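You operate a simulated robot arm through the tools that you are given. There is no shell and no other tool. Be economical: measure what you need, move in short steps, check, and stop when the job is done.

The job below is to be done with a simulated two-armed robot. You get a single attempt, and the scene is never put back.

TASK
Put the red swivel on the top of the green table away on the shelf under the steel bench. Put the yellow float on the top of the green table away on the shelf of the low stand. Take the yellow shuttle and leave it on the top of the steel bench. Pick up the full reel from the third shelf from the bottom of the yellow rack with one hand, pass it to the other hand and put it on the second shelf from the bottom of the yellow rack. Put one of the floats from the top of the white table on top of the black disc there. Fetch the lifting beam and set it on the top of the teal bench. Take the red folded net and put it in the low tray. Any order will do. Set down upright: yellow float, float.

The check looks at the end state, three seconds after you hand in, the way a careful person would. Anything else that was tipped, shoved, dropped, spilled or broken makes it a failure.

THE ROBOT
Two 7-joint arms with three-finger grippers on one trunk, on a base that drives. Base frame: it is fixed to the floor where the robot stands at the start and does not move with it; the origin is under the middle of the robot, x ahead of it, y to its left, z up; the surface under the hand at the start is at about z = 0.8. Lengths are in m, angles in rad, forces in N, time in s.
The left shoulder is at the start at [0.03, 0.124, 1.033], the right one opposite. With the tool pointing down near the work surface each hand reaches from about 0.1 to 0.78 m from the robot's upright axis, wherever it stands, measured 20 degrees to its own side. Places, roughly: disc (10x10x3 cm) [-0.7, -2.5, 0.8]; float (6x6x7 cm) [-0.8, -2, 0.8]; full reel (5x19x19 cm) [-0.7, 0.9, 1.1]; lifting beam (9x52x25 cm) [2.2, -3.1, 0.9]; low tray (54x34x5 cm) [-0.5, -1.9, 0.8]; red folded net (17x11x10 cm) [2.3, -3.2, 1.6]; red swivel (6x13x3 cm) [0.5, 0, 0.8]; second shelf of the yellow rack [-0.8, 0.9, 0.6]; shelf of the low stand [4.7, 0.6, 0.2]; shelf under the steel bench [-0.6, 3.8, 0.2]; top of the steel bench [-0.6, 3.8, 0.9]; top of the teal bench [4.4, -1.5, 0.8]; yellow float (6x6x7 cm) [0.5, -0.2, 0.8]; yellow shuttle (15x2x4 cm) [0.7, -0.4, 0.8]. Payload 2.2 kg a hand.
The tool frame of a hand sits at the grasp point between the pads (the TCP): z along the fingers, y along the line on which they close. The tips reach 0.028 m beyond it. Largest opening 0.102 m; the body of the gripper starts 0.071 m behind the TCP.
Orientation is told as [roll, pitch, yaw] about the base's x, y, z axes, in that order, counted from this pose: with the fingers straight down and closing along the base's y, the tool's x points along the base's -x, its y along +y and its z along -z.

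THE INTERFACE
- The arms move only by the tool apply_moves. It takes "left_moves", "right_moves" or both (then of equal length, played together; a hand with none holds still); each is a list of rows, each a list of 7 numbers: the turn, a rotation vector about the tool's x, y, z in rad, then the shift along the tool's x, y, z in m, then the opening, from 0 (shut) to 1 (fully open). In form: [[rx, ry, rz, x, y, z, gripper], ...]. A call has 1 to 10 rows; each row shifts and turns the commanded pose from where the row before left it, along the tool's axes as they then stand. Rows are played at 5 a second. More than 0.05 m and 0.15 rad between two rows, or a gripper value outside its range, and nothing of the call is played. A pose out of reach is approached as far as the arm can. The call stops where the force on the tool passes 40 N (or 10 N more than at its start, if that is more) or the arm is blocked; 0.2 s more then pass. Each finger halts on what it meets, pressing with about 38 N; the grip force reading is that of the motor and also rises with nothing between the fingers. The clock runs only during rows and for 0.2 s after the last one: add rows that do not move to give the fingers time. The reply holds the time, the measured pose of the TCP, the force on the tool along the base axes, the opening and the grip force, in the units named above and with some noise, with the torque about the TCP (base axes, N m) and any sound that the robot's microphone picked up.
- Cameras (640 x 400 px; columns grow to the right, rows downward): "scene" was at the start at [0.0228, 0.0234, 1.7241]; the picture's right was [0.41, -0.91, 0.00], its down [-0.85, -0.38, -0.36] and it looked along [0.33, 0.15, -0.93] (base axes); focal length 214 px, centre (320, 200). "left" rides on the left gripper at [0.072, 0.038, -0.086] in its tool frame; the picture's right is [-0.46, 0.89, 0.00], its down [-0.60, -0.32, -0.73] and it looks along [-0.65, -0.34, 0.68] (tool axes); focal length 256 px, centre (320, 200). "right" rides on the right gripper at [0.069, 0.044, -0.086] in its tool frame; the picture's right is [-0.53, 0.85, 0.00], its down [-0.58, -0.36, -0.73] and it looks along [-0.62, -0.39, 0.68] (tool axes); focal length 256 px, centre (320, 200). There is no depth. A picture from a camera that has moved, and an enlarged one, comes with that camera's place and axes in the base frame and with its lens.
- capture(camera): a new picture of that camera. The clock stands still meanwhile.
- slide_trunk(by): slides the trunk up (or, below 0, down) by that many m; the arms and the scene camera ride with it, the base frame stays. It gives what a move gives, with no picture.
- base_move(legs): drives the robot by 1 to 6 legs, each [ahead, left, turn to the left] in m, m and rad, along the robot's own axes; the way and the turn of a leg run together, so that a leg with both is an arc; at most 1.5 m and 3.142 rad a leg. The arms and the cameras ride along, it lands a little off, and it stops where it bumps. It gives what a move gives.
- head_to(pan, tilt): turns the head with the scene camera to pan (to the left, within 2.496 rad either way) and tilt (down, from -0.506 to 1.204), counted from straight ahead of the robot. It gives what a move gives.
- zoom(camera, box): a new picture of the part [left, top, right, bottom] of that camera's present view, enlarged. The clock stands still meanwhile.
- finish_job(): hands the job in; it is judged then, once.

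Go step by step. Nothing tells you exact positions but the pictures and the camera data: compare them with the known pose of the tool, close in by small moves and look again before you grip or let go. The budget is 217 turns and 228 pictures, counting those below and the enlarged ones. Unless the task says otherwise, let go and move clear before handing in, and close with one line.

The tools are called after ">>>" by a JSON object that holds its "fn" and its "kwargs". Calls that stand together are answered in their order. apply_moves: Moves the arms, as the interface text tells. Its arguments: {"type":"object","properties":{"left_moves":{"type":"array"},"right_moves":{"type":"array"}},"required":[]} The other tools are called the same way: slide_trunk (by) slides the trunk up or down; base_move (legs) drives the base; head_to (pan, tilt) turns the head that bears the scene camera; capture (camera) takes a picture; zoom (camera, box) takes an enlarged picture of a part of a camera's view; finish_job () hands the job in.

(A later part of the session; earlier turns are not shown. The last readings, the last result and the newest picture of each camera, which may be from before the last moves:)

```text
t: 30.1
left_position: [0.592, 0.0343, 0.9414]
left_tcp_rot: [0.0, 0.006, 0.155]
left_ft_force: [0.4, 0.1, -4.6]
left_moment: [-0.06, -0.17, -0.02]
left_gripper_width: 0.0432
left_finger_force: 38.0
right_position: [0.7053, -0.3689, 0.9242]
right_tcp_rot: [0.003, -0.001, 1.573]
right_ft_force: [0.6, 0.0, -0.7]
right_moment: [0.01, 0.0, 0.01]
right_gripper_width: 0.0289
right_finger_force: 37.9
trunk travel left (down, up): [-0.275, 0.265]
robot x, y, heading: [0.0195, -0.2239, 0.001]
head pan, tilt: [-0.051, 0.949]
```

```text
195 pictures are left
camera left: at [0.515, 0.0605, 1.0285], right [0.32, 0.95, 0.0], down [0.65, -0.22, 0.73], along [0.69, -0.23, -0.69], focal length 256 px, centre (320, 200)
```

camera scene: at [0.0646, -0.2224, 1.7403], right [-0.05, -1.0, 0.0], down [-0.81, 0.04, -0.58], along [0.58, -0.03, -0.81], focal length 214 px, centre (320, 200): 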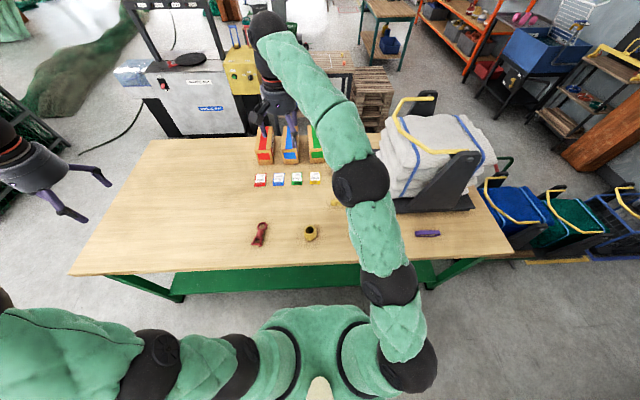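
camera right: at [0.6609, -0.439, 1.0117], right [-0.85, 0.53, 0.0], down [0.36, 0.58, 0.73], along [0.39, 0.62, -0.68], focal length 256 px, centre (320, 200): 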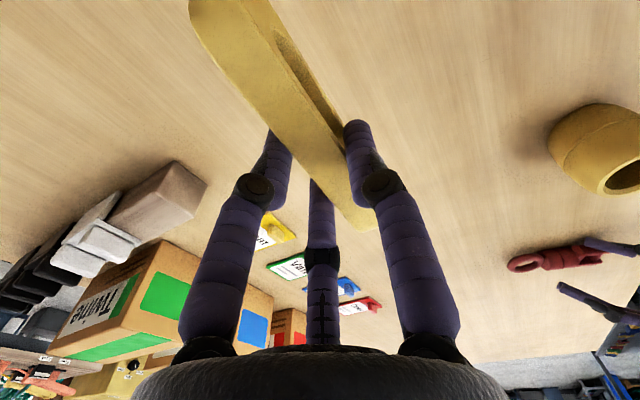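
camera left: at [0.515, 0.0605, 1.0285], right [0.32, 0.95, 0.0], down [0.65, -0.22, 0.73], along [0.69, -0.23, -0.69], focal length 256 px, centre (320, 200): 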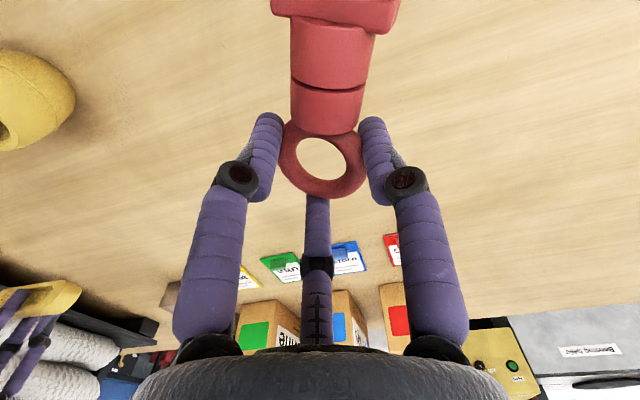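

Both are held. I lift and retract the hands for driving.

>>> {"fn": "apply_moves", "kwargs": {"left_moves": [[0, 0, 0, 0, 0, -0.04, 0], [0, 0, 0, 0, 0, -0.04, 0], [0, 0, 0, 0, 0, -0.04, 0], [0, 0, 0, 0.042, 0.016, 0, 0], [0, 0, 0, 0.042, 0.016, 0, 0], [0, 0, 0, 0.042, 0.016, 0, 0], [0, 0, 0, 0.042, 0.016, 0, 0], [0, 0, 0, 0, 0, 0, 0]], "right_moves": [[0, 0, 0, 0, 0, -0.04, 0], [0, 0, 0, 0, 0, -0.04, 0], [0, 0, 0, 0, 0, -0.04, 0], [0, 0, 0, 0, 0.046, 0, 0], [0, 0, 0, 0, 0.046, 0, 0], [0, 0, 0, 0, 0.046, 0, 0], [0, 0, 0, 0, 0.046, 0, 0], [0, 0, 0, 0, 0.046, 0, 0]]}}

>>> {"fn": "base_move", "kwargs": {"legs": [[0, 1.4, 0], [0.1, 1.1, 0]]}}

>>> {"fn": "head_to", "kwargs": {"pan": 1.9, "tilt": 0.6}}

>>> {"fn": "capture", "kwargs": {"camera": "scene"}}

```text
t: 31.9
left_position: [0.4173, 0.0711, 1.064]
left_tcp_rot: [0.002, 0.003, 0.155]
left_ft_force: [0.4, 0.3, -3.8]
left_moment: [-0.06, -0.15, -0.01]
left_gripper_width: 0.0432
left_finger_force: 38.5
right_position: [0.4725, -0.3686, 1.0466]
right_tcp_rot: [0.0, -0.001, 1.571]
right_ft_force: [-0.6, 0.0, -1.2]
right_moment: [0.01, -0.01, -0.02]
right_gripper_width: 0.0288
right_finger_force: 37.6
trunk travel left (down, up): [-0.275, 0.265]
robot x, y, heading: [0.0175, -0.2188, 0.0]
head pan, tilt: [-0.051, 0.949]
```

```text
t: 44.1
left_position: [0.5305, 2.55, 1.0634]
left_tcp_rot: [0.001, 0.003, 0.146]
left_ft_force: [0.4, 0.0, -4.1]
left_moment: [-0.08, -0.14, -0.02]
left_gripper_width: 0.0429
left_finger_force: 38.1
right_position: [0.5828, 2.1087, 1.0465]
right_tcp_rot: [0.001, -0.001, 1.56]
right_ft_force: [0.1, 0.4, -0.7]
right_moment: [0.01, 0.03, 0.02]
right_gripper_width: 0.0289
right_finger_force: 38.0
trunk travel left (down, up): [-0.275, 0.265]
robot x, y, heading: [0.1315, 2.2626, -0.008]
head pan, tilt: [-0.051, 0.949]
```

```text
t: 46.0
left_position: [0.53, 2.5496, 1.0634]
left_tcp_rot: [0.002, 0.002, 0.146]
left_ft_force: [-0.2, -0.5, -3.6]
left_moment: [-0.09, -0.17, -0.01]
left_gripper_width: 0.0431
left_finger_force: 38.1
right_position: [0.5846, 2.1082, 1.0463]
right_tcp_rot: [0.001, 0.001, 1.561]
right_ft_force: [0.0, -0.1, 0.1]
right_moment: [-0.03, -0.01, -0.01]
right_gripper_width: 0.0287
right_finger_force: 38.9
trunk travel left (down, up): [-0.275, 0.265]
robot x, y, heading: [0.1298, 2.2633, -0.01]
head pan, tilt: [1.901, 0.6]
```

```text
194 pictures are left
camera scene: at [0.075, 2.3473, 1.7687], right [0.95, 0.32, 0.0], down [0.18, -0.54, -0.82], along [-0.26, 0.78, -0.57], focal length 214 px, centre (320, 200)
```

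scene: 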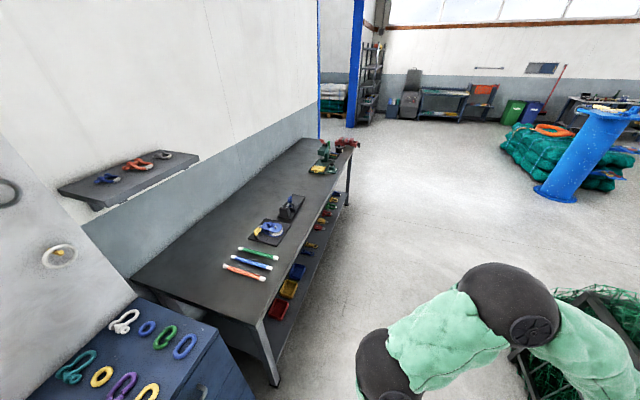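

The steel bench is ahead, with stuff on top and on its lower shelf. I zoom in for layout.

>>> {"fn": "zoom", "kwargs": {"camera": "scene", "box": [120, 120, 400, 295]}}

>>> {"fn": "zoom", "kwargs": {"camera": "scene", "box": [240, 180, 400, 340]}}

```text
2.29 times, centred on (260, 208) of scene
camera zoom: at [0.075, 2.3473, 1.7687], right [0.95, 0.32, 0.0], down [0.18, -0.54, -0.82], along [-0.26, 0.78, -0.57], focal length 490 px, centre (457, 183)
```

zoom: 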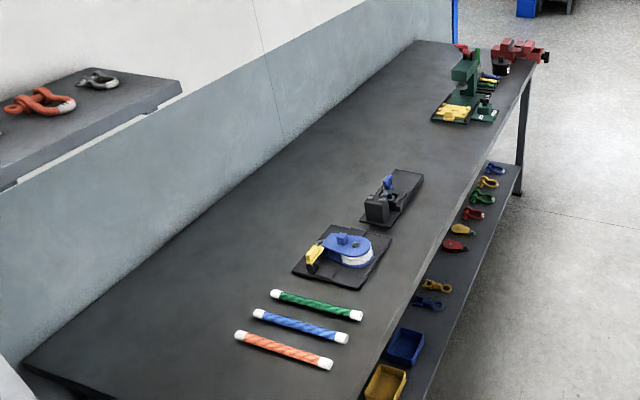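

```text
2.50 times, centred on (320, 260) of scene
camera zoom: at [0.075, 2.3473, 1.7687], right [0.95, 0.32, 0.0], down [0.18, -0.54, -0.82], along [-0.26, 0.78, -0.57], focal length 536 px, centre (320, 50)
```

zoom: 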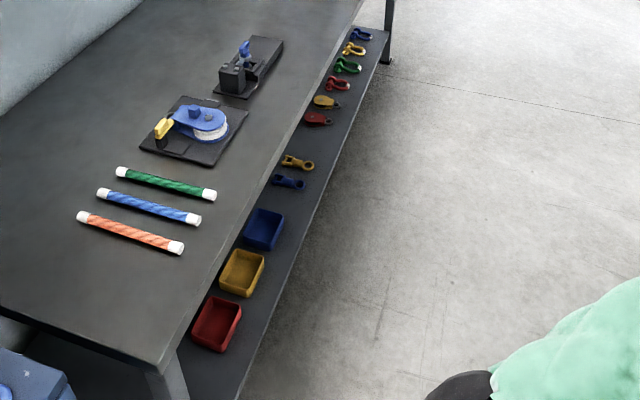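

The shelf has a gap between the yellow swivel (y≈3.71) and the red block (y≈3.97), and the bench top is free around y≈4.1. I drive there and turn to face the bench.

>>> {"fn": "base_move", "kwargs": {"legs": [[0.1, 1.4, 0], [0, 0.29, 0], [0, 0, 1.575], [0, 0, 1.575]]}}

>>> {"fn": "head_to", "kwargs": {"pan": 0.0, "tilt": 0.9}}

>>> {"fn": "capture", "kwargs": {"camera": "scene"}}

```text
t: 62.2
left_position: [-0.159, 3.6648, 1.0643]
left_tcp_rot: [0.001, 0.004, -2.991]
left_ft_force: [-0.3, 0.2, -4.1]
left_moment: [0.07, 0.14, 0.0]
left_gripper_width: 0.0429
left_finger_force: 37.9
right_position: [-0.214, 4.1057, 1.0465]
right_tcp_rot: [0.0, -0.001, -1.578]
right_ft_force: [-0.7, -0.4, 0.2]
right_moment: [-0.02, 0.02, 0.02]
right_gripper_width: 0.0287
right_finger_force: 37.6
trunk travel left (down, up): [-0.275, 0.265]
robot x, y, heading: [0.2382, 3.9559, 3.14]
head pan, tilt: [1.901, 0.6]
```

```text
t: 64.1
left_position: [-0.1595, 3.6648, 1.0637]
left_tcp_rot: [0.003, 0.003, -2.99]
left_ft_force: [0.0, 0.4, -4.0]
left_moment: [0.07, 0.2, -0.04]
left_gripper_width: 0.0431
left_finger_force: 37.8
right_position: [-0.214, 4.1055, 1.0462]
right_tcp_rot: [0.001, 0.0, -1.577]
right_ft_force: [-0.2, -0.9, -0.6]
right_moment: [-0.01, -0.02, 0.02]
right_gripper_width: 0.0287
right_finger_force: 38.4
trunk travel left (down, up): [-0.275, 0.265]
robot x, y, heading: [0.2411, 3.957, 3.139]
head pan, tilt: [0.0, 0.901]
```

```text
191 pictures are left
camera scene: at [0.1945, 3.9538, 1.7439], right [0.0, 1.0, 0.0], down [0.78, 0.0, -0.62], along [-0.62, 0.0, -0.78], focal length 214 px, centre (320, 200)
```

scene: 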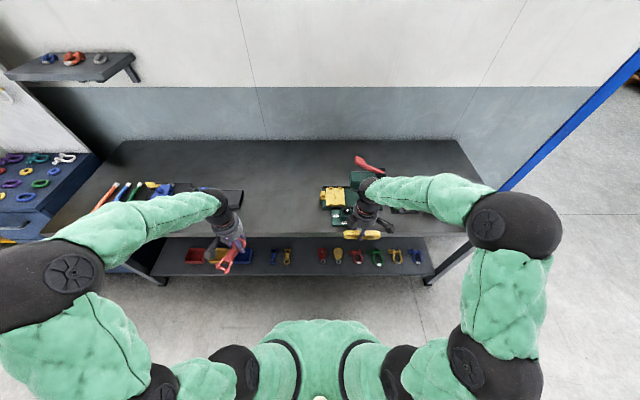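

I see the press is right where I thought of placing the shuttle; the free area on the bench top is between the dispensers and the press. I zoom in.

>>> {"fn": "zoom", "kwargs": {"camera": "scene", "box": [180, 130, 480, 300]}}

```text
2.13 times, centred on (330, 215) of scene
camera zoom: at [0.1945, 3.9538, 1.7439], right [0.0, 1.0, 0.0], down [0.78, 0.0, -0.62], along [-0.62, 0.0, -0.78], focal length 458 px, centre (299, 168)
```

zoom: 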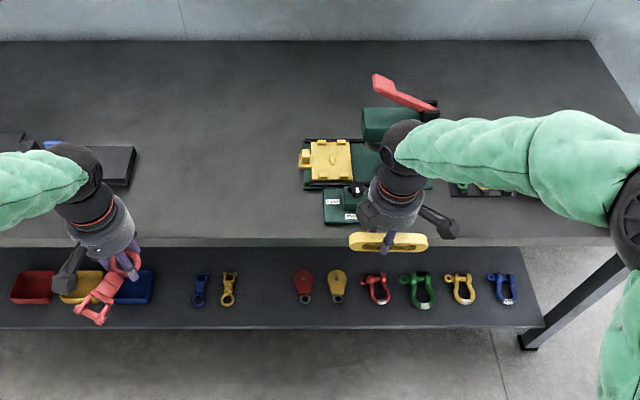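

Free spot for the shuttle: about (-0.5, 3.78). I shift the base so the right hand can reach it, then move over.

>>> {"fn": "base_move", "kwargs": {"legs": [[0.12, 0.17, 0]]}}

>>> {"fn": "apply_moves", "kwargs": {"right_moves": [[0, 0, 0, -0.04, 0, 0, 0], [0, 0, 0, -0.04, 0, 0, 0], [0, 0, 0, -0.04, 0, 0, 0], [0, 0, 0, -0.036, 0, 0, 0], [0, 0, 0, 0, -0.042, 0, 0], [0, 0, 0, 0, -0.042, 0, 0], [0, 0, 0, 0, -0.042, 0, 0], [0, 0, 0, 0, -0.04, 0, 0], [0, 0, 0, 0, 0, 0.03, 0], [0, 0, 0, 0, 0, 0.03, 0]]}}

>>> {"fn": "zoom", "kwargs": {"camera": "scene", "box": [180, 130, 480, 300]}}

>>> {"fn": "capture", "kwargs": {"camera": "right"}}

```text
t: 65.7
left_position: [-0.2813, 3.4955, 1.0633]
left_tcp_rot: [0.003, 0.006, -2.99]
left_ft_force: [0.3, 0.1, -4.1]
left_moment: [0.08, 0.12, -0.02]
left_gripper_width: 0.0431
left_finger_force: 38.3
right_position: [-0.3362, 3.9375, 1.0469]
right_tcp_rot: [0.001, 0.0, -1.574]
right_ft_force: [-0.9, -0.5, -0.7]
right_moment: [0.04, -0.03, -0.01]
right_gripper_width: 0.0287
right_finger_force: 37.8
trunk travel left (down, up): [-0.275, 0.265]
robot x, y, heading: [0.1165, 3.7819, 3.137]
head pan, tilt: [0.0, 0.901]
```

```text
t: 67.9
left_position: [-0.2815, 3.498, 1.0629]
left_tcp_rot: [0.002, 0.007, -2.991]
left_ft_force: [-0.1, -0.2, -4.4]
left_moment: [0.08, 0.17, 0.02]
left_gripper_width: 0.0432
left_finger_force: 39.0
right_position: [-0.5027, 3.7834, 0.9854]
right_tcp_rot: [0.004, -0.001, -1.579]
right_ft_force: [-1.2, 0.5, 0.3]
right_moment: [0.01, -0.01, -0.04]
right_gripper_width: 0.0289
right_finger_force: 37.8
trunk travel left (down, up): [-0.275, 0.265]
robot x, y, heading: [0.1162, 3.7822, 3.139]
head pan, tilt: [0.0, 0.901]
```

```text
2.13 times, centred on (330, 215) of scene
camera zoom: at [0.072, 3.7854, 1.7438], right [0.01, 1.0, 0.0], down [0.78, 0.0, -0.62], along [-0.62, 0.0, -0.78], focal length 458 px, centre (299, 168)
```

zoom: 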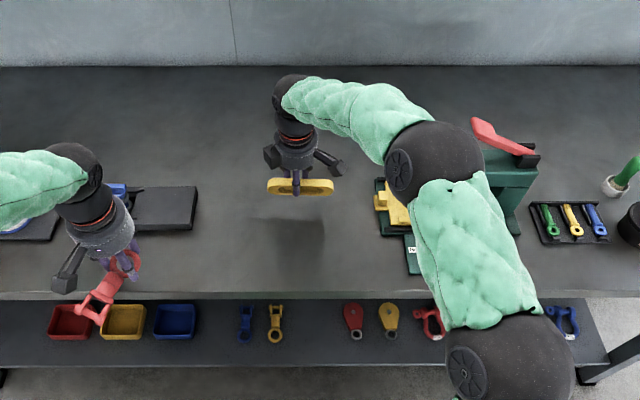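

```text
188 pictures are left
camera right: at [-0.4578, 3.8513, 1.0721], right [0.84, -0.54, 0.0], down [-0.37, -0.57, 0.73], along [-0.39, -0.62, -0.68], focal length 256 px, centre (320, 200)
```

right: 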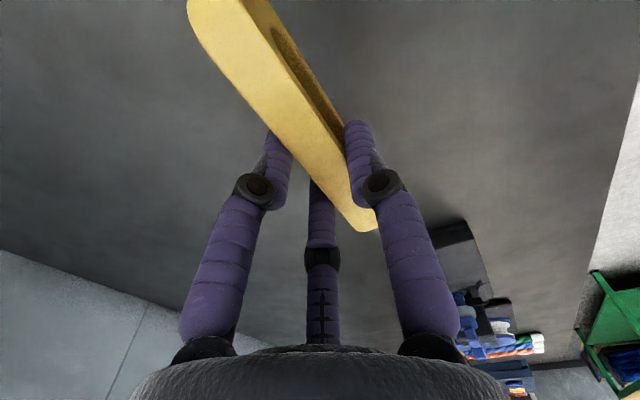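

Clear below. Lowering gently to find the surface.

>>> {"fn": "apply_moves", "kwargs": {"right_moves": [[0, 0, 0, 0, 0, 0.035, 0], [0, 0, 0, 0, 0, 0.007, 0], [0, 0, 0, 0, 0, 0.005, 0], [0, 0, 0, 0, 0, 0, 0]]}}

>>> {"fn": "zoom", "kwargs": {"camera": "scene", "box": [260, 170, 400, 250]}}

```text
t: 68.9
left_position: [-0.2796, 3.4967, 1.0631]
left_tcp_rot: [0.003, 0.005, -2.991]
left_ft_force: [0.5, 0.4, -4.7]
left_moment: [0.06, 0.19, 0.01]
left_gripper_width: 0.0425
left_finger_force: 37.8
right_position: [-0.5027, 3.7834, 0.9393]
right_tcp_rot: [0.001, -0.001, -1.577]
right_ft_force: [-0.1, -0.8, -1.0]
right_moment: [0.01, 0.03, -0.02]
right_gripper_width: 0.0287
right_finger_force: 38.1
trunk travel left (down, up): [-0.275, 0.265]
robot x, y, heading: [0.1202, 3.7846, 3.132]
head pan, tilt: [0.0, 0.901]
```

```text
4.57 times, centred on (330, 210) of scene
camera zoom: at [0.0737, 3.7858, 1.7439], right [0.01, 1.0, 0.0], down [0.78, 0.0, -0.62], along [-0.62, 0.0, -0.78], focal length 980 px, centre (274, 154)
```

zoom: 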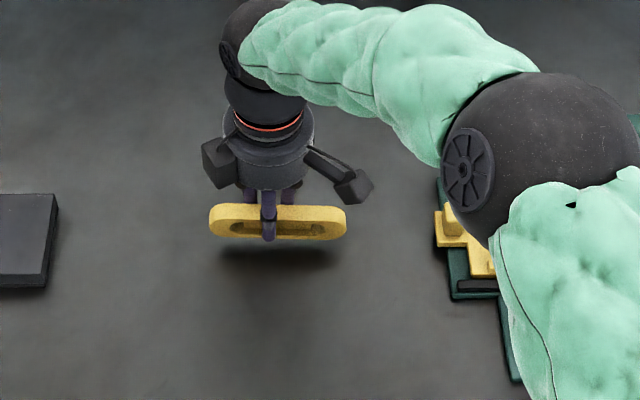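

Still above the surface; continue in small steps.

>>> {"fn": "apply_moves", "kwargs": {"right_moves": [[0, 0, 0, 0, 0, 0.006, 0], [0, 0, 0, 0, 0, 0.006, 0], [0, 0, 0, 0, 0, 0.004, 0], [0, 0, 0, 0, 0, 0, 0]]}}

```text
t: 69.9
left_position: [-0.28, 3.4968, 1.0626]
left_tcp_rot: [0.001, 0.004, -2.991]
left_ft_force: [-0.4, -0.8, -5.7]
left_moment: [0.06, 0.14, 0.02]
left_gripper_width: 0.0426
left_finger_force: 37.8
right_position: [-0.5011, 3.7825, 0.9227]
right_tcp_rot: [0.002, 0.0, -1.577]
right_ft_force: [-0.2, 0.3, -0.2]
right_moment: [0.03, -0.04, 0.0]
right_gripper_width: 0.0289
right_finger_force: 37.8
trunk travel left (down, up): [-0.275, 0.265]
robot x, y, heading: [0.118, 3.7896, 3.138]
head pan, tilt: [0.0, 0.901]
```

>>> {"fn": "apply_moves", "kwargs": {"right_moves": [[0, 0, 0, 0, 0, 0.004, 0], [0, 0, 0, 0, 0, 0.003, 0], [0, 0, 0, 0, 0, 0.003, 0], [0, 0, 0, 0, 0, 0, 0]]}}

>>> {"fn": "zoom", "kwargs": {"camera": "scene", "box": [260, 170, 400, 250]}}

```text
t: 70.9
left_position: [-0.2776, 3.4968, 1.0637]
left_tcp_rot: [0.003, 0.0, -2.992]
left_ft_force: [-0.3, 0.4, -4.8]
left_moment: [0.04, 0.21, -0.01]
left_gripper_width: 0.0427
left_finger_force: 37.9
right_position: [-0.5023, 3.7825, 0.9171]
right_tcp_rot: [-0.006, -0.002, -1.576]
right_ft_force: [0.7, -2.2, 28.4]
right_moment: [0.1, -0.33, -0.17]
right_gripper_width: 0.0288
right_finger_force: 37.8
trunk travel left (down, up): [-0.275, 0.265]
robot x, y, heading: [0.1177, 3.7854, 3.132]
head pan, tilt: [0.0, 0.901]
```

```text
4.57 times, centred on (330, 210) of scene
camera zoom: at [0.0763, 3.7854, 1.7441], right [0.01, 1.0, 0.0], down [0.78, 0.0, -0.62], along [-0.62, 0.0, -0.78], focal length 980 px, centre (274, 154)
```

zoom: 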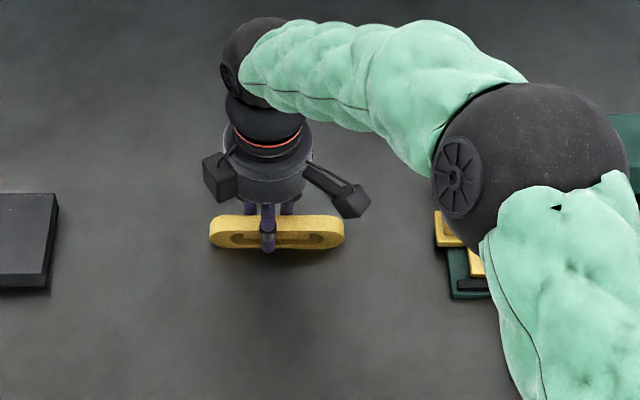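

Contact at z=0.917: bench top at about 0.883. Relieve, open and lift away.

>>> {"fn": "apply_moves", "kwargs": {"right_moves": [[0, 0, 0, 0, 0, -0.003, 0], [0, 0, 0, 0, 0, 0, 0.5], [0, 0, 0, 0, 0, 0, 0.7], [0, 0, 0, 0, 0, -0.04, 0.7], [0, 0, 0, 0, 0, -0.05, 0.7], [0, 0, 0, 0, 0, -0.05, 0.7], [0, 0, 0, 0, 0.048, 0, 0.7], [0, 0, 0, 0, 0.048, 0, 0.7], [0, 0, 0, 0, 0.048, 0, 0.7], [0, 0, 0, 0, 0.048, 0, 0.7]]}}

>>> {"fn": "zoom", "kwargs": {"camera": "scene", "box": [220, 150, 440, 290]}}

```text
t: 73.1
left_position: [-0.2794, 3.4966, 1.0648]
left_tcp_rot: [0.001, 0.002, -2.991]
left_ft_force: [0.4, -0.1, -5.7]
left_moment: [0.08, 0.21, 0.0]
left_gripper_width: 0.0427
left_finger_force: 38.1
right_position: [-0.3092, 3.7812, 1.0575]
right_tcp_rot: [-0.002, 0.0, -1.577]
right_ft_force: [0.2, 0.9, 0.6]
right_moment: [-0.01, 0.06, 0.0]
right_gripper_width: 0.0715
right_finger_force: 0.1
trunk travel left (down, up): [-0.275, 0.265]
robot x, y, heading: [0.1206, 3.7842, 3.133]
head pan, tilt: [0.0, 0.901]
```

```text
2.86 times, centred on (330, 220) of scene
camera zoom: at [0.0748, 3.7859, 1.7439], right [0.01, 1.0, 0.0], down [0.78, 0.0, -0.62], along [-0.62, 0.0, -0.78], focal length 613 px, centre (291, 143)
```

zoom: 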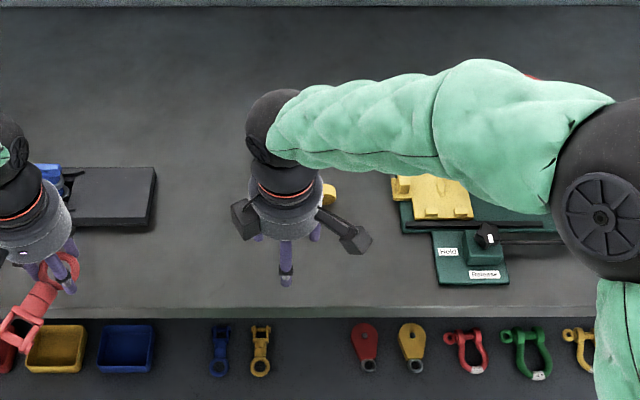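

Shuttle stands well on the bench. Next the swivel: raise the right hand out of the way, back off, lower the trunk and bring the left hand low.

>>> {"fn": "apply_moves", "kwargs": {"right_moves": [[0, 0, 0, 0, 0, -0.05, 0.7], [0, 0, 0, 0, 0, -0.05, 0.7], [0, 0, 0, 0, 0, -0.05, 0.7], [0, 0, 0, 0, 0, -0.05, 0.7], [0, 0, 0, 0, 0, -0.05, 0.7], [0, 0, 0, 0, 0, -0.05, 0.7], [0, 0, 0, 0, 0.04, 0, 0.7], [0, 0, 0, 0, 0.04, 0, 0.7], [0, 0, 0, 0, 0.04, 0, 0.7]]}}

>>> {"fn": "base_move", "kwargs": {"legs": [[-0.48, 0, 0], [0, -0.15, 0]]}}

>>> {"fn": "slide_trunk", "kwargs": {"by": -0.27}}

>>> {"fn": "apply_moves", "kwargs": {"left_moves": [[0, 0, 0, 0, 0, 0.048, 0], [0, 0, 0, 0, 0, 0.048, 0], [0, 0, 0, 0, 0, 0.048, 0], [0, 0, 0, 0, 0, 0.048, 0], [0, 0, 0, 0, 0, 0.048, 0], [0, 0, 0, 0, 0, 0.048, 0], [0, 0, 0, 0, 0, 0.048, 0], [0, 0, 0, 0, 0, 0.048, 0], [0, 0, 0, 0, 0, 0.048, 0]]}}

>>> {"fn": "capture", "kwargs": {"camera": "scene"}}

```text
t: 75.1
left_position: [-0.2782, 3.4982, 1.0647]
left_tcp_rot: [0.001, 0.004, -2.993]
left_ft_force: [0.1, 0.2, -4.0]
left_moment: [0.05, 0.19, 0.03]
left_gripper_width: 0.0429
left_finger_force: 37.9
right_position: [-0.1879, 3.7807, 1.3569]
right_tcp_rot: [-0.001, 0.0, -1.577]
right_ft_force: [-0.2, 0.4, 0.9]
right_moment: [-0.01, 0.0, -0.01]
right_gripper_width: 0.0715
right_finger_force: 0.0
trunk travel left (down, up): [-0.275, 0.265]
robot x, y, heading: [0.1171, 3.7823, 3.135]
head pan, tilt: [0.0, 0.901]
```

```text
t: 79.0
left_position: [0.2051, 3.6453, 1.0646]
left_tcp_rot: [0.002, 0.006, -2.992]
left_ft_force: [-1.2, 1.0, -4.6]
left_moment: [0.03, 0.15, 0.0]
left_gripper_width: 0.0427
left_finger_force: 38.0
right_position: [0.2962, 3.9294, 1.3572]
right_tcp_rot: [0.001, -0.002, -1.58]
right_ft_force: [1.1, -0.2, 0.5]
right_moment: [-0.04, 0.0, 0.02]
right_gripper_width: 0.0714
right_finger_force: 0.0
trunk travel left (down, up): [-0.275, 0.265]
robot x, y, heading: [0.6012, 3.9301, 3.132]
head pan, tilt: [0.0, 0.901]
```

```text
t: 81.7
left_position: [0.2051, 3.6448, 0.7938]
left_tcp_rot: [0.002, 0.002, -2.993]
left_ft_force: [0.0, 0.2, -5.0]
left_moment: [0.05, 0.16, 0.0]
left_gripper_width: 0.0429
left_finger_force: 37.8
right_position: [0.2945, 3.9287, 1.0878]
right_tcp_rot: [0.001, 0.0, -1.578]
right_ft_force: [0.3, 0.7, 0.2]
right_moment: [0.02, 0.01, -0.03]
right_gripper_width: 0.0712
right_finger_force: 0.1
trunk travel left (down, up): [-0.005, 0.535]
robot x, y, heading: [0.6023, 3.9344, 3.135]
head pan, tilt: [0.0, 0.901]
```

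```text
t: 83.7
left_position: [0.2058, 3.6447, 0.3606]
left_tcp_rot: [0.003, 0.003, -2.993]
left_ft_force: [-1.1, -1.2, -5.3]
left_moment: [0.12, 0.15, 0.0]
left_gripper_width: 0.0428
left_finger_force: 38.1
right_position: [0.2964, 3.9284, 1.0877]
right_tcp_rot: [0.003, 0.001, -1.579]
right_ft_force: [0.7, 0.9, 0.3]
right_moment: [0.01, -0.01, -0.02]
right_gripper_width: 0.0715
right_finger_force: 0.0
trunk travel left (down, up): [-0.005, 0.535]
robot x, y, heading: [0.6023, 3.9302, 3.131]
head pan, tilt: [0.0, 0.901]
```

```text
184 pictures are left
camera scene: at [0.5587, 3.9322, 1.4738], right [0.01, 1.0, 0.0], down [0.78, -0.01, -0.62], along [-0.62, 0.01, -0.78], focal length 214 px, centre (320, 200)
```

scene: 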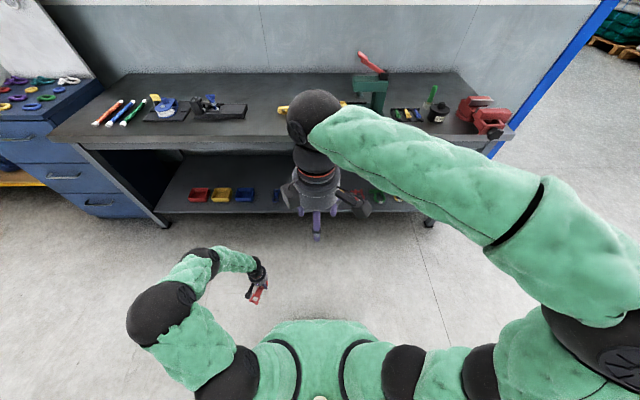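

The left hand is low and clear. I extend it forward and straighten the swivel's yaw.

>>> {"fn": "apply_moves", "kwargs": {"left_moves": [[0, 0, 0, -0.0371, -0.0223, 0, 0], [0, 0, 0, -0.0371, -0.0223, 0, 0], [0, 0, 0, -0.0371, -0.0223, 0, 0], [0, 0, 0, -0.0371, -0.0223, 0, 0], [0, 0, 0, -0.0371, -0.0223, 0, 0], [0, 0, 0, -0.0371, -0.0223, 0, 0], [0, 0, -0.125, 0, 0, 0, 0], [0, 0, -0.125, 0, 0, 0, 0], [0, 0, -0.125, 0, 0, 0, 0]]}}

>>> {"fn": "head_to", "kwargs": {"pan": 0.1, "tilt": 0.8}}

>>> {"fn": "capture", "kwargs": {"camera": "scene"}}

>>> {"fn": "capture", "kwargs": {"camera": "left"}}

```text
t: 85.7
left_position: [-0.0335, 3.7449, 0.36]
left_tcp_rot: [0.003, 0.003, -2.619]
left_ft_force: [-0.3, -0.2, -4.0]
left_moment: [-0.02, 0.21, 0.0]
left_gripper_width: 0.0427
left_finger_force: 37.7
right_position: [0.296, 3.9276, 1.087]
right_tcp_rot: [-0.001, 0.0, -1.58]
right_ft_force: [0.7, 0.1, 0.1]
right_moment: [0.02, -0.02, -0.02]
right_gripper_width: 0.0713
right_finger_force: 0.1
trunk travel left (down, up): [-0.005, 0.535]
robot x, y, heading: [0.6032, 3.9312, 3.134]
head pan, tilt: [0.0, 0.901]
```

```text
t: 86.4
left_position: [-0.0325, 3.743, 0.36]
left_tcp_rot: [0.005, 0.005, -2.619]
left_ft_force: [0.2, 0.5, -4.2]
left_moment: [0.01, 0.18, 0.02]
left_gripper_width: 0.0428
left_finger_force: 38.1
right_position: [0.2947, 3.928, 1.0879]
right_tcp_rot: [0.0, -0.001, -1.579]
right_ft_force: [0.3, -0.9, 0.8]
right_moment: [0.03, 0.03, -0.03]
right_gripper_width: 0.0715
right_finger_force: 0.1
trunk travel left (down, up): [-0.005, 0.535]
robot x, y, heading: [0.6045, 3.9299, 3.133]
head pan, tilt: [0.099, 0.799]
```

```text
183 pictures are left
camera scene: at [0.5539, 3.9245, 1.4817], right [-0.09, 1.0, 0.0], down [0.71, 0.07, -0.7], along [-0.69, -0.06, -0.72], focal length 214 px, centre (320, 200)
```

scene: 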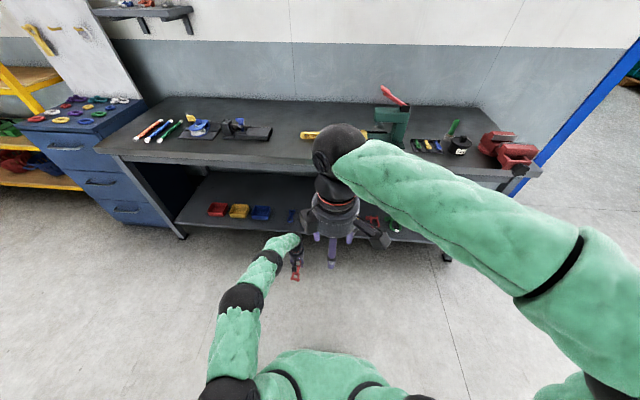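

```text
182 pictures are left
camera left: at [0.047, 3.7473, 0.4463], right [0.04, -1.0, 0.0], down [-0.68, -0.03, 0.73], along [-0.73, -0.03, -0.69], focal length 256 px, centre (320, 200)
```

left: 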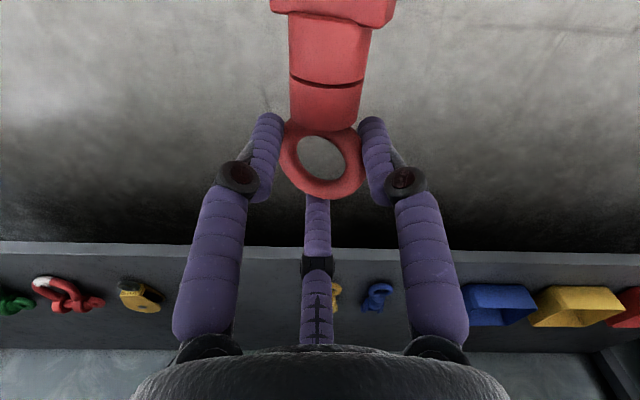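

Good clearance. I strafe into line with the gap and drive the hand partway in under the bench.

>>> {"fn": "base_move", "kwargs": {"legs": [[0, -0.094, 0], [0.33, 0, 0]]}}

>>> {"fn": "capture", "kwargs": {"camera": "left"}}

>>> {"fn": "capture", "kwargs": {"camera": "scene"}}

```text
t: 89.3
left_position: [-0.3636, 3.8447, 0.3589]
left_tcp_rot: [0.004, 0.003, -2.622]
left_ft_force: [0.1, -0.1, -4.5]
left_moment: [0.02, 0.18, -0.01]
left_gripper_width: 0.0427
left_finger_force: 38.1
right_position: [-0.0337, 4.0272, 1.0866]
right_tcp_rot: [0.002, 0.0, -1.582]
right_ft_force: [-0.4, 0.1, -0.5]
right_moment: [0.0, 0.03, 0.0]
right_gripper_width: 0.0715
right_finger_force: 0.0
trunk travel left (down, up): [-0.005, 0.535]
robot x, y, heading: [0.272, 4.0279, 3.127]
head pan, tilt: [0.099, 0.799]
```

```text
181 pictures are left
camera left: at [-0.2831, 3.8468, 0.4461], right [0.03, -1.0, 0.0], down [-0.69, -0.02, 0.73], along [-0.73, -0.03, -0.69], focal length 256 px, centre (320, 200)
```

left: 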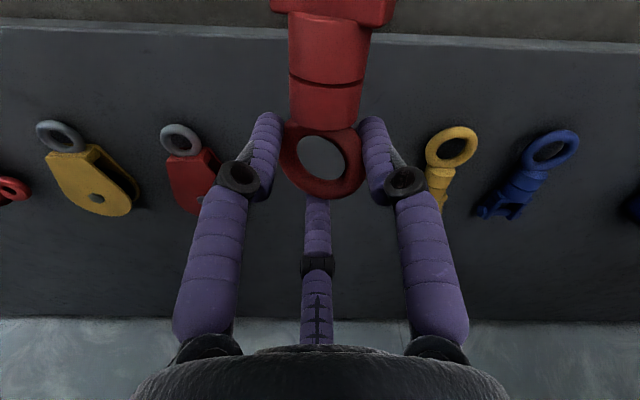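

```text
180 pictures are left
camera scene: at [0.224, 4.0219, 1.4817], right [-0.09, 1.0, 0.0], down [0.71, 0.06, -0.7], along [-0.69, -0.06, -0.72], focal length 214 px, centre (320, 200)
```

scene: 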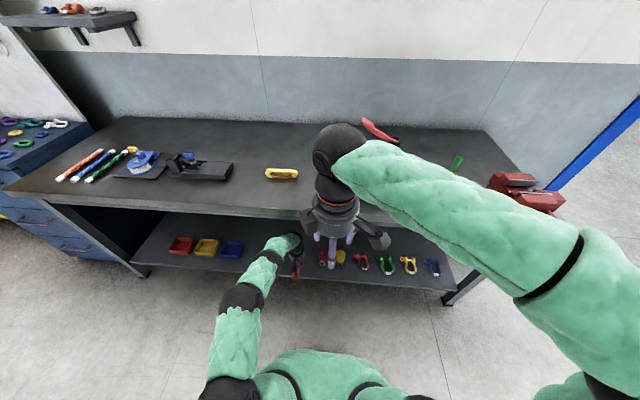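

Well centred in the gap. Driving the remaining distance in, then lowering gradually.

>>> {"fn": "base_move", "kwargs": {"legs": [[0.165, 0, 0]]}}

>>> {"fn": "apply_moves", "kwargs": {"left_moves": [[0, 0, 0, 0, 0, 0.04, 0], [0, 0, 0, 0, 0, 0.04, 0], [0, 0, 0, 0, 0, 0.02, 0], [0, 0, 0, 0, 0, 0.0, 0]]}}

>>> {"fn": "capture", "kwargs": {"camera": "left"}}

```text
t: 90.8
left_position: [-0.4937, 3.848, 0.3502]
left_tcp_rot: [0.01, 0.024, -2.62]
left_ft_force: [0.3, 0.7, -5.3]
left_moment: [-0.02, 0.23, 0.0]
left_gripper_width: 0.0428
left_finger_force: 38.0
right_position: [-0.1758, 4.0271, 1.0912]
right_tcp_rot: [-0.009, -0.001, -1.577]
right_ft_force: [-0.3, -1.2, -0.3]
right_moment: [0.01, -0.03, 0.01]
right_gripper_width: 0.0713
right_finger_force: 0.0
trunk travel left (down, up): [-0.005, 0.535]
robot x, y, heading: [0.1249, 4.0323, 3.133]
head pan, tilt: [0.099, 0.799]
stopped in leg 1: the robot was blocked; the commanded pose is now the measured one
```

```text
t: 91.8
left_position: [-0.4943, 3.8482, 0.2707]
left_tcp_rot: [0.011, 0.028, -2.621]
left_ft_force: [-1.0, -0.3, -3.5]
left_moment: [0.02, 0.12, 0.02]
left_gripper_width: 0.0426
left_finger_force: 37.6
left hand out of reach, approached as far as the arm can: row 2, 3
right_position: [-0.1866, 4.027, 1.0876]
right_tcp_rot: [0.0, -0.001, -1.578]
right_ft_force: [0.5, -0.7, 0.1]
right_moment: [-0.01, 0.0, -0.01]
right_gripper_width: 0.0713
right_finger_force: 0.1
trunk travel left (down, up): [-0.005, 0.535]
robot x, y, heading: [0.1206, 4.0269, 3.135]
head pan, tilt: [0.099, 0.799]
```

```text
179 pictures are left
camera left: at [-0.4151, 3.8509, 0.359], right [0.04, -1.0, 0.0], down [-0.7, -0.03, 0.71], along [-0.71, -0.02, -0.7], focal length 256 px, centre (320, 200)
```

left: 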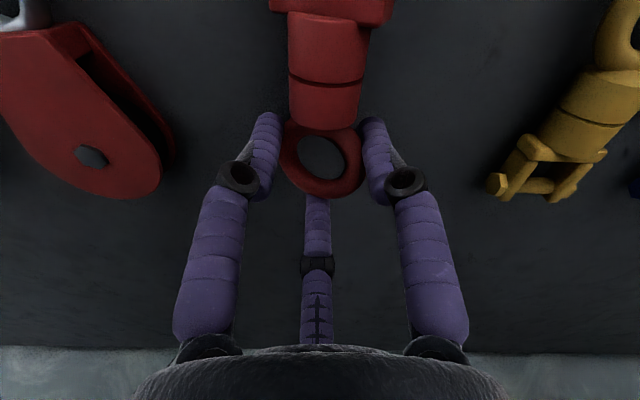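

The base got blocked slightly and the arm is at its reach limit at z≈0.27. Let me look at the whole scene.

>>> {"fn": "capture", "kwargs": {"camera": "scene"}}

>>> {"fn": "head_to", "kwargs": {"pan": 0.3, "tilt": 1.2}}

>>> {"fn": "capture", "kwargs": {"camera": "scene"}}

```text
178 pictures are left
camera scene: at [0.0709, 4.0239, 1.4818], right [-0.09, 1.0, 0.0], down [0.71, 0.07, -0.7], along [-0.69, -0.06, -0.72], focal length 214 px, centre (320, 200)
```

scene: 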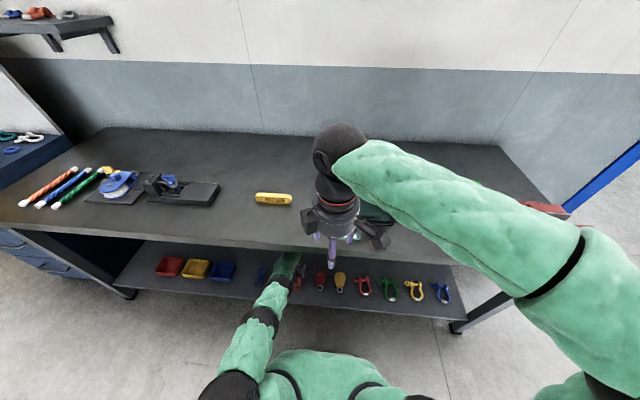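

```text
t: 92.7
left_position: [-0.4935, 3.849, 0.27]
left_tcp_rot: [0.012, 0.031, -2.623]
left_ft_force: [0.1, 0.4, -4.5]
left_moment: [0.04, 0.19, -0.05]
left_gripper_width: 0.0429
left_finger_force: 37.7
right_position: [-0.1872, 4.0282, 1.0881]
right_tcp_rot: [-0.001, -0.001, -1.578]
right_ft_force: [0.0, 0.4, -0.6]
right_moment: [0.01, 0.04, 0.01]
right_gripper_width: 0.0714
right_finger_force: 0.1
trunk travel left (down, up): [-0.005, 0.535]
robot x, y, heading: [0.1185, 4.0305, 3.135]
head pan, tilt: [0.3, 1.201]
```

```text
177 pictures are left
camera scene: at [0.0978, 4.0151, 1.4541], right [-0.29, 0.96, 0.0], down [0.89, 0.27, -0.36], along [-0.35, -0.1, -0.93], focal length 214 px, centre (320, 200)
```

scene: 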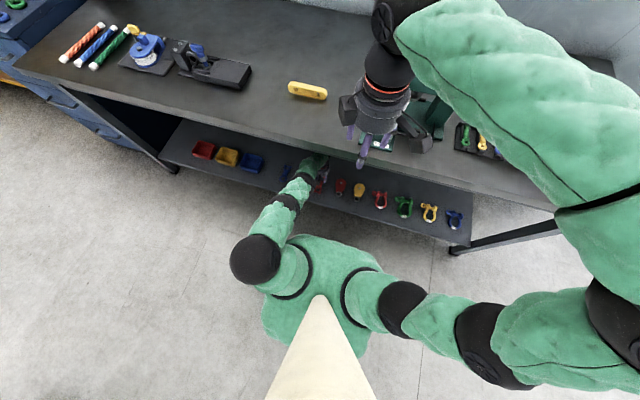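

Nothing is displaced. I retreat the hand 1.5 cm and continue down toward the shelf (target z≈0.231).

>>> {"fn": "apply_moves", "kwargs": {"left_moves": [[0, 0, 0, 0.013, 0.0075, 0, 0], [0, 0, 0, 0, 0, 0.015, 0], [0, 0, 0, 0, 0, 0.012, 0], [0, 0, 0, 0, 0, 0.0, 0]]}}

```text
t: 93.7
left_position: [-0.4768, 3.8487, 0.2501]
left_tcp_rot: [0.008, 0.023, -2.622]
left_ft_force: [-1.6, 5.4, 21.7]
left_moment: [0.11, -0.44, 0.08]
left_gripper_width: 0.0426
left_finger_force: 37.8
left hand out of reach, approached as far as the arm can: row 3
right_position: [-0.186, 4.0277, 1.0893]
right_tcp_rot: [-0.002, -0.003, -1.577]
right_ft_force: [0.1, -0.5, 0.0]
right_moment: [0.01, 0.0, -0.01]
right_gripper_width: 0.0714
right_finger_force: 0.0
trunk travel left (down, up): [-0.005, 0.535]
robot x, y, heading: [0.1196, 4.0284, 3.139]
head pan, tilt: [0.3, 1.201]
```

There's contact (≈26 N up), so the shelf surface is at about 0.215. Check the picture.

>>> {"fn": "capture", "kwargs": {"camera": "left"}}

>>> {"fn": "zoom", "kwargs": {"camera": "scene", "box": [240, 130, 400, 230]}}

```text
176 pictures are left
camera left: at [-0.3978, 3.8517, 0.3377], right [0.04, -1.0, 0.0], down [-0.7, -0.03, 0.71], along [-0.71, -0.02, -0.7], focal length 256 px, centre (320, 200)
```

left: 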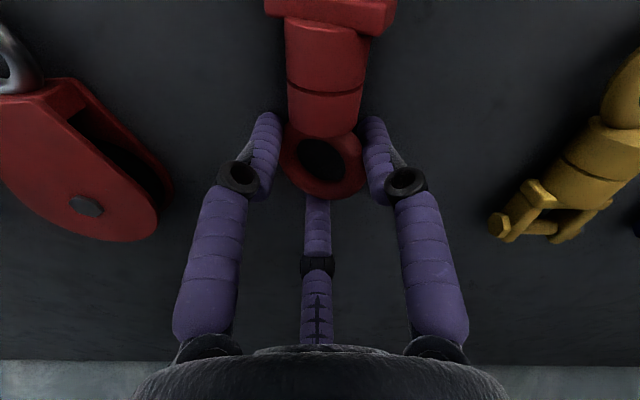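

```text
4.00 times, centred on (320, 180) of scene
camera zoom: at [0.1, 4.016, 1.4543], right [-0.29, 0.96, 0.0], down [0.89, 0.27, -0.36], along [-0.35, -0.11, -0.93], focal length 858 px, centre (320, 280)
```

zoom: 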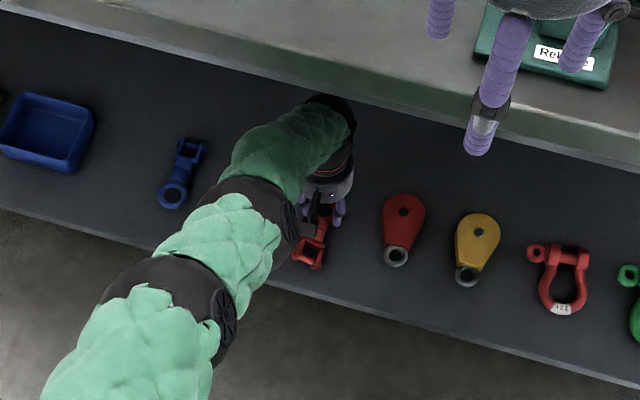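

The swivel's yoke rests about 4 cm inside the edge. I release gently and lift.

>>> {"fn": "apply_moves", "kwargs": {"left_moves": [[0, 0, 0, 0, 0, 0, 0.45], [0, 0, 0, 0, 0, 0, 0.6], [0, 0, 0, 0, 0, 0, 0.8], [0, 0, 0, 0, 0, 0, 0.8], [0, 0, 0, 0, 0, -0.03, 0.8], [0, 0, 0, 0, 0, -0.03, 0.8], [0, 0, 0, 0, 0, -0.03, 0.8]]}}

>>> {"fn": "capture", "kwargs": {"camera": "left"}}

```text
t: 95.5
left_position: [-0.434, 3.8621, 0.3072]
left_tcp_rot: [0.03, 0.093, -2.634]
left_ft_force: [0.3, -0.8, 1.0]
left_moment: [-0.02, 0.02, -0.01]
left_gripper_width: 0.0817
left_finger_force: 0.1
right_position: [-0.182, 4.0266, 1.0898]
right_tcp_rot: [-0.003, -0.001, -1.576]
right_ft_force: [0.0, -0.7, -0.1]
right_moment: [-0.02, 0.01, -0.02]
right_gripper_width: 0.0715
right_finger_force: 0.1
trunk travel left (down, up): [-0.005, 0.535]
robot x, y, heading: [0.1225, 4.0317, 3.138]
head pan, tilt: [0.3, 1.201]
stopped in row 7 (left hand): the arm was blocked; the commanded pose is now the measured one
```

```text
174 pictures are left
camera left: at [-0.362, 3.8627, 0.402], right [0.02, -1.0, -0.02], down [-0.75, -0.03, 0.66], along [-0.66, 0.0, -0.75], focal length 256 px, centre (320, 200)
```

left: 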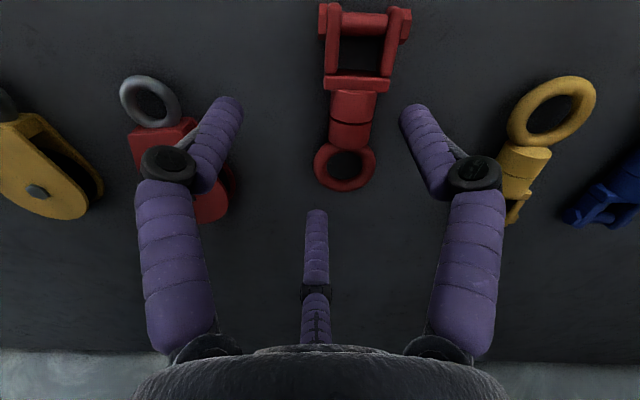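

The swivel lies flat on the shelf. The arm touched the bench above, so I simply back the base straight out.

>>> {"fn": "base_move", "kwargs": {"legs": [[-0.5, 0, 0]]}}

>>> {"fn": "head_to", "kwargs": {"pan": 0.1, "tilt": 0.75}}

>>> {"fn": "capture", "kwargs": {"camera": "scene"}}

```text
t: 98.4
left_position: [0.0595, 3.8571, 0.3114]
left_tcp_rot: [0.028, 0.083, -2.63]
left_ft_force: [0.3, 0.1, -0.1]
left_moment: [0.01, 0.0, -0.02]
left_gripper_width: 0.0816
left_finger_force: 0.2
right_position: [0.3169, 4.0245, 1.088]
right_tcp_rot: [0.0, -0.002, -1.572]
right_ft_force: [0.3, -0.2, -1.0]
right_moment: [-0.02, 0.0, 0.03]
right_gripper_width: 0.0714
right_finger_force: 0.0
trunk travel left (down, up): [-0.005, 0.535]
robot x, y, heading: [0.6245, 4.0314, 3.138]
head pan, tilt: [0.3, 1.201]
```

```text
t: 99.3
left_position: [0.0601, 3.8591, 0.3109]
left_tcp_rot: [0.029, 0.08, -2.63]
left_ft_force: [-0.3, -1.6, -0.6]
left_moment: [0.04, 0.0, 0.0]
left_gripper_width: 0.0814
left_finger_force: 0.0
right_position: [0.3173, 4.0251, 1.0874]
right_tcp_rot: [-0.001, -0.002, -1.573]
right_ft_force: [0.7, 0.9, 0.0]
right_moment: [-0.01, 0.0, 0.02]
right_gripper_width: 0.0713
right_finger_force: 0.1
trunk travel left (down, up): [-0.005, 0.535]
robot x, y, heading: [0.6206, 4.0298, 3.143]
head pan, tilt: [0.099, 0.75]
```

```text
173 pictures are left
camera scene: at [0.5728, 4.0225, 1.4857], right [-0.1, 1.0, 0.0], down [0.68, 0.07, -0.73], along [-0.73, -0.07, -0.68], focal length 214 px, centre (320, 200)
```

scene: 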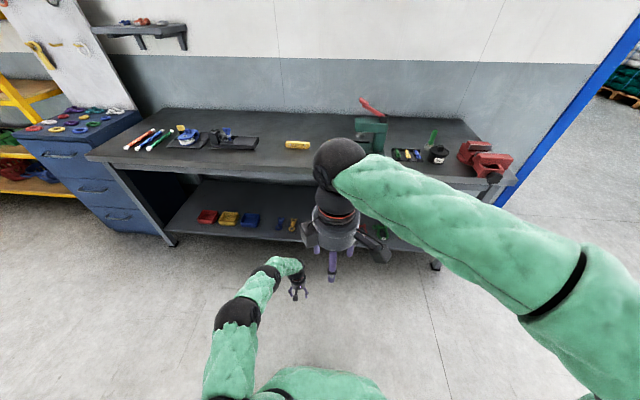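

Swivel job done. I raise the trunk and left hand, then retract it for driving to the yellow rack.

>>> {"fn": "slide_trunk", "kwargs": {"by": 0.27}}

>>> {"fn": "apply_moves", "kwargs": {"left_moves": [[0.029, -0.08, 0, 0, 0, -0.03, 0.8], [0, 0, 0, 0, 0, -0.049, 0.8], [0, 0, 0, 0, 0, -0.049, 0.8], [0, 0, 0, 0, 0, -0.049, 0.8], [0, 0, 0, 0, 0, -0.049, 0.8], [0, 0, 0, 0, 0, -0.049, 0.8], [0, 0, 0, 0, 0, -0.049, 0.8], [0, 0, 0, 0, 0, -0.049, 0.8], [0, 0, 0, 0, 0, -0.049, 0.8], [0, 0, 0, 0, 0, -0.049, 0.8]]}}

>>> {"fn": "apply_moves", "kwargs": {"left_moves": [[0, 0, 0, 0.042, 0.02, 0, 0.8], [0, 0, 0, 0.042, 0.02, 0, 0.8], [0, 0, 0, 0.042, 0.02, 0, 0.8], [0, 0, 0, 0.042, 0.02, 0, 0.8], [0, 0, 0, 0, 0, -0.04, 0.8], [0, 0, 0, 0, 0, -0.04, 0.8], [0, 0, 0, 0, 0, -0.04, 0.8], [0, 0, 0, 0, 0, -0.04, 0.8]]}}

>>> {"fn": "base_move", "kwargs": {"legs": [[0.35, 0.2, 0], [0, 1.4, 0], [0, 1.4, 0]]}}

>>> {"fn": "head_to", "kwargs": {"pan": 0.0, "tilt": 0.6}}

>>> {"fn": "capture", "kwargs": {"camera": "scene"}}

```text
t: 102.0
left_position: [0.0599, 3.8578, 0.581]
left_tcp_rot: [0.029, 0.083, -2.631]
left_ft_force: [0.0, -0.5, 0.2]
left_moment: [0.01, 0.02, 0.01]
left_gripper_width: 0.0817
left_finger_force: 0.0
right_position: [0.3173, 4.0254, 1.3575]
right_tcp_rot: [0.0, 0.0, -1.572]
right_ft_force: [0.4, 0.7, 0.3]
right_moment: [-0.02, -0.02, 0.0]
right_gripper_width: 0.0714
right_finger_force: 0.1
trunk travel left (down, up): [-0.275, 0.265]
robot x, y, heading: [0.6264, 4.0292, 3.149]
head pan, tilt: [0.099, 0.75]
```

```text
t: 104.2
left_position: [0.0582, 3.8579, 1.0527]
left_tcp_rot: [-0.001, 0.002, -2.631]
left_ft_force: [0.0, -0.1, -0.1]
left_moment: [-0.03, 0.06, 0.02]
left_gripper_width: 0.0818
left_finger_force: 0.1
right_position: [0.3181, 4.0251, 1.358]
right_tcp_rot: [-0.001, -0.001, -1.572]
right_ft_force: [0.0, 0.0, -0.9]
right_moment: [-0.02, 0.05, -0.02]
right_gripper_width: 0.0713
right_finger_force: 0.0
trunk travel left (down, up): [-0.275, 0.265]
robot x, y, heading: [0.624, 4.0325, 3.142]
head pan, tilt: [0.099, 0.75]
```

```text
t: 106.0
left_position: [0.242, 3.8684, 1.2127]
left_tcp_rot: [0.0, 0.004, -2.632]
left_ft_force: [-0.1, 0.1, 0.4]
left_moment: [-0.02, 0.03, 0.02]
left_gripper_width: 0.0816
left_finger_force: 0.1
right_position: [0.3162, 4.0233, 1.3576]
right_tcp_rot: [-0.001, -0.002, -1.574]
right_ft_force: [0.3, -0.4, 0.2]
right_moment: [0.0, 0.03, 0.0]
right_gripper_width: 0.0712
right_finger_force: 0.1
trunk travel left (down, up): [-0.275, 0.265]
robot x, y, heading: [0.6222, 4.0282, 3.137]
head pan, tilt: [0.099, 0.75]
```

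```text
t: 121.6
left_position: [-0.1086, 0.8944, 1.2127]
left_tcp_rot: [-0.004, 0.003, -2.595]
left_ft_force: [0.8, -2.5, -1.5]
left_moment: [0.29, 0.14, 0.05]
left_gripper_width: 0.0815
left_finger_force: 0.1
right_position: [-0.0397, 1.055, 1.3584]
right_tcp_rot: [-0.002, 0.0, -1.536]
right_ft_force: [0.9, -3.7, 3.8]
right_moment: [0.28, -0.01, 0.02]
right_gripper_width: 0.0716
right_finger_force: 0.0
trunk travel left (down, up): [-0.275, 0.265]
robot x, y, heading: [0.2668, 1.0697, -3.11]
head pan, tilt: [0.099, 0.75]
```

```text
t: 122.3
left_position: [-0.1107, 0.8954, 1.2143]
left_tcp_rot: [-0.002, 0.004, -2.592]
left_ft_force: [-0.3, 0.5, 0.3]
left_moment: [-0.04, -0.02, -0.02]
left_gripper_width: 0.0816
left_finger_force: 0.1
right_position: [-0.0415, 1.0561, 1.3574]
right_tcp_rot: [0.001, -0.002, -1.535]
right_ft_force: [0.3, 0.1, -0.8]
right_moment: [-0.04, -0.02, 0.04]
right_gripper_width: 0.0713
right_finger_force: 0.1
trunk travel left (down, up): [-0.275, 0.265]
robot x, y, heading: [0.2639, 1.0725, -3.111]
head pan, tilt: [0.0, 0.6]
```

```text
172 pictures are left
camera scene: at [0.2089, 1.0708, 1.7686], right [-0.04, 1.0, 0.0], down [0.57, 0.02, -0.82], along [-0.82, -0.03, -0.57], focal length 214 px, centre (320, 200)
```

scene: 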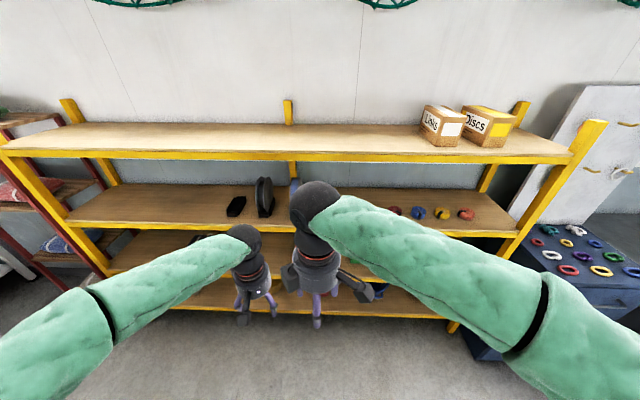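

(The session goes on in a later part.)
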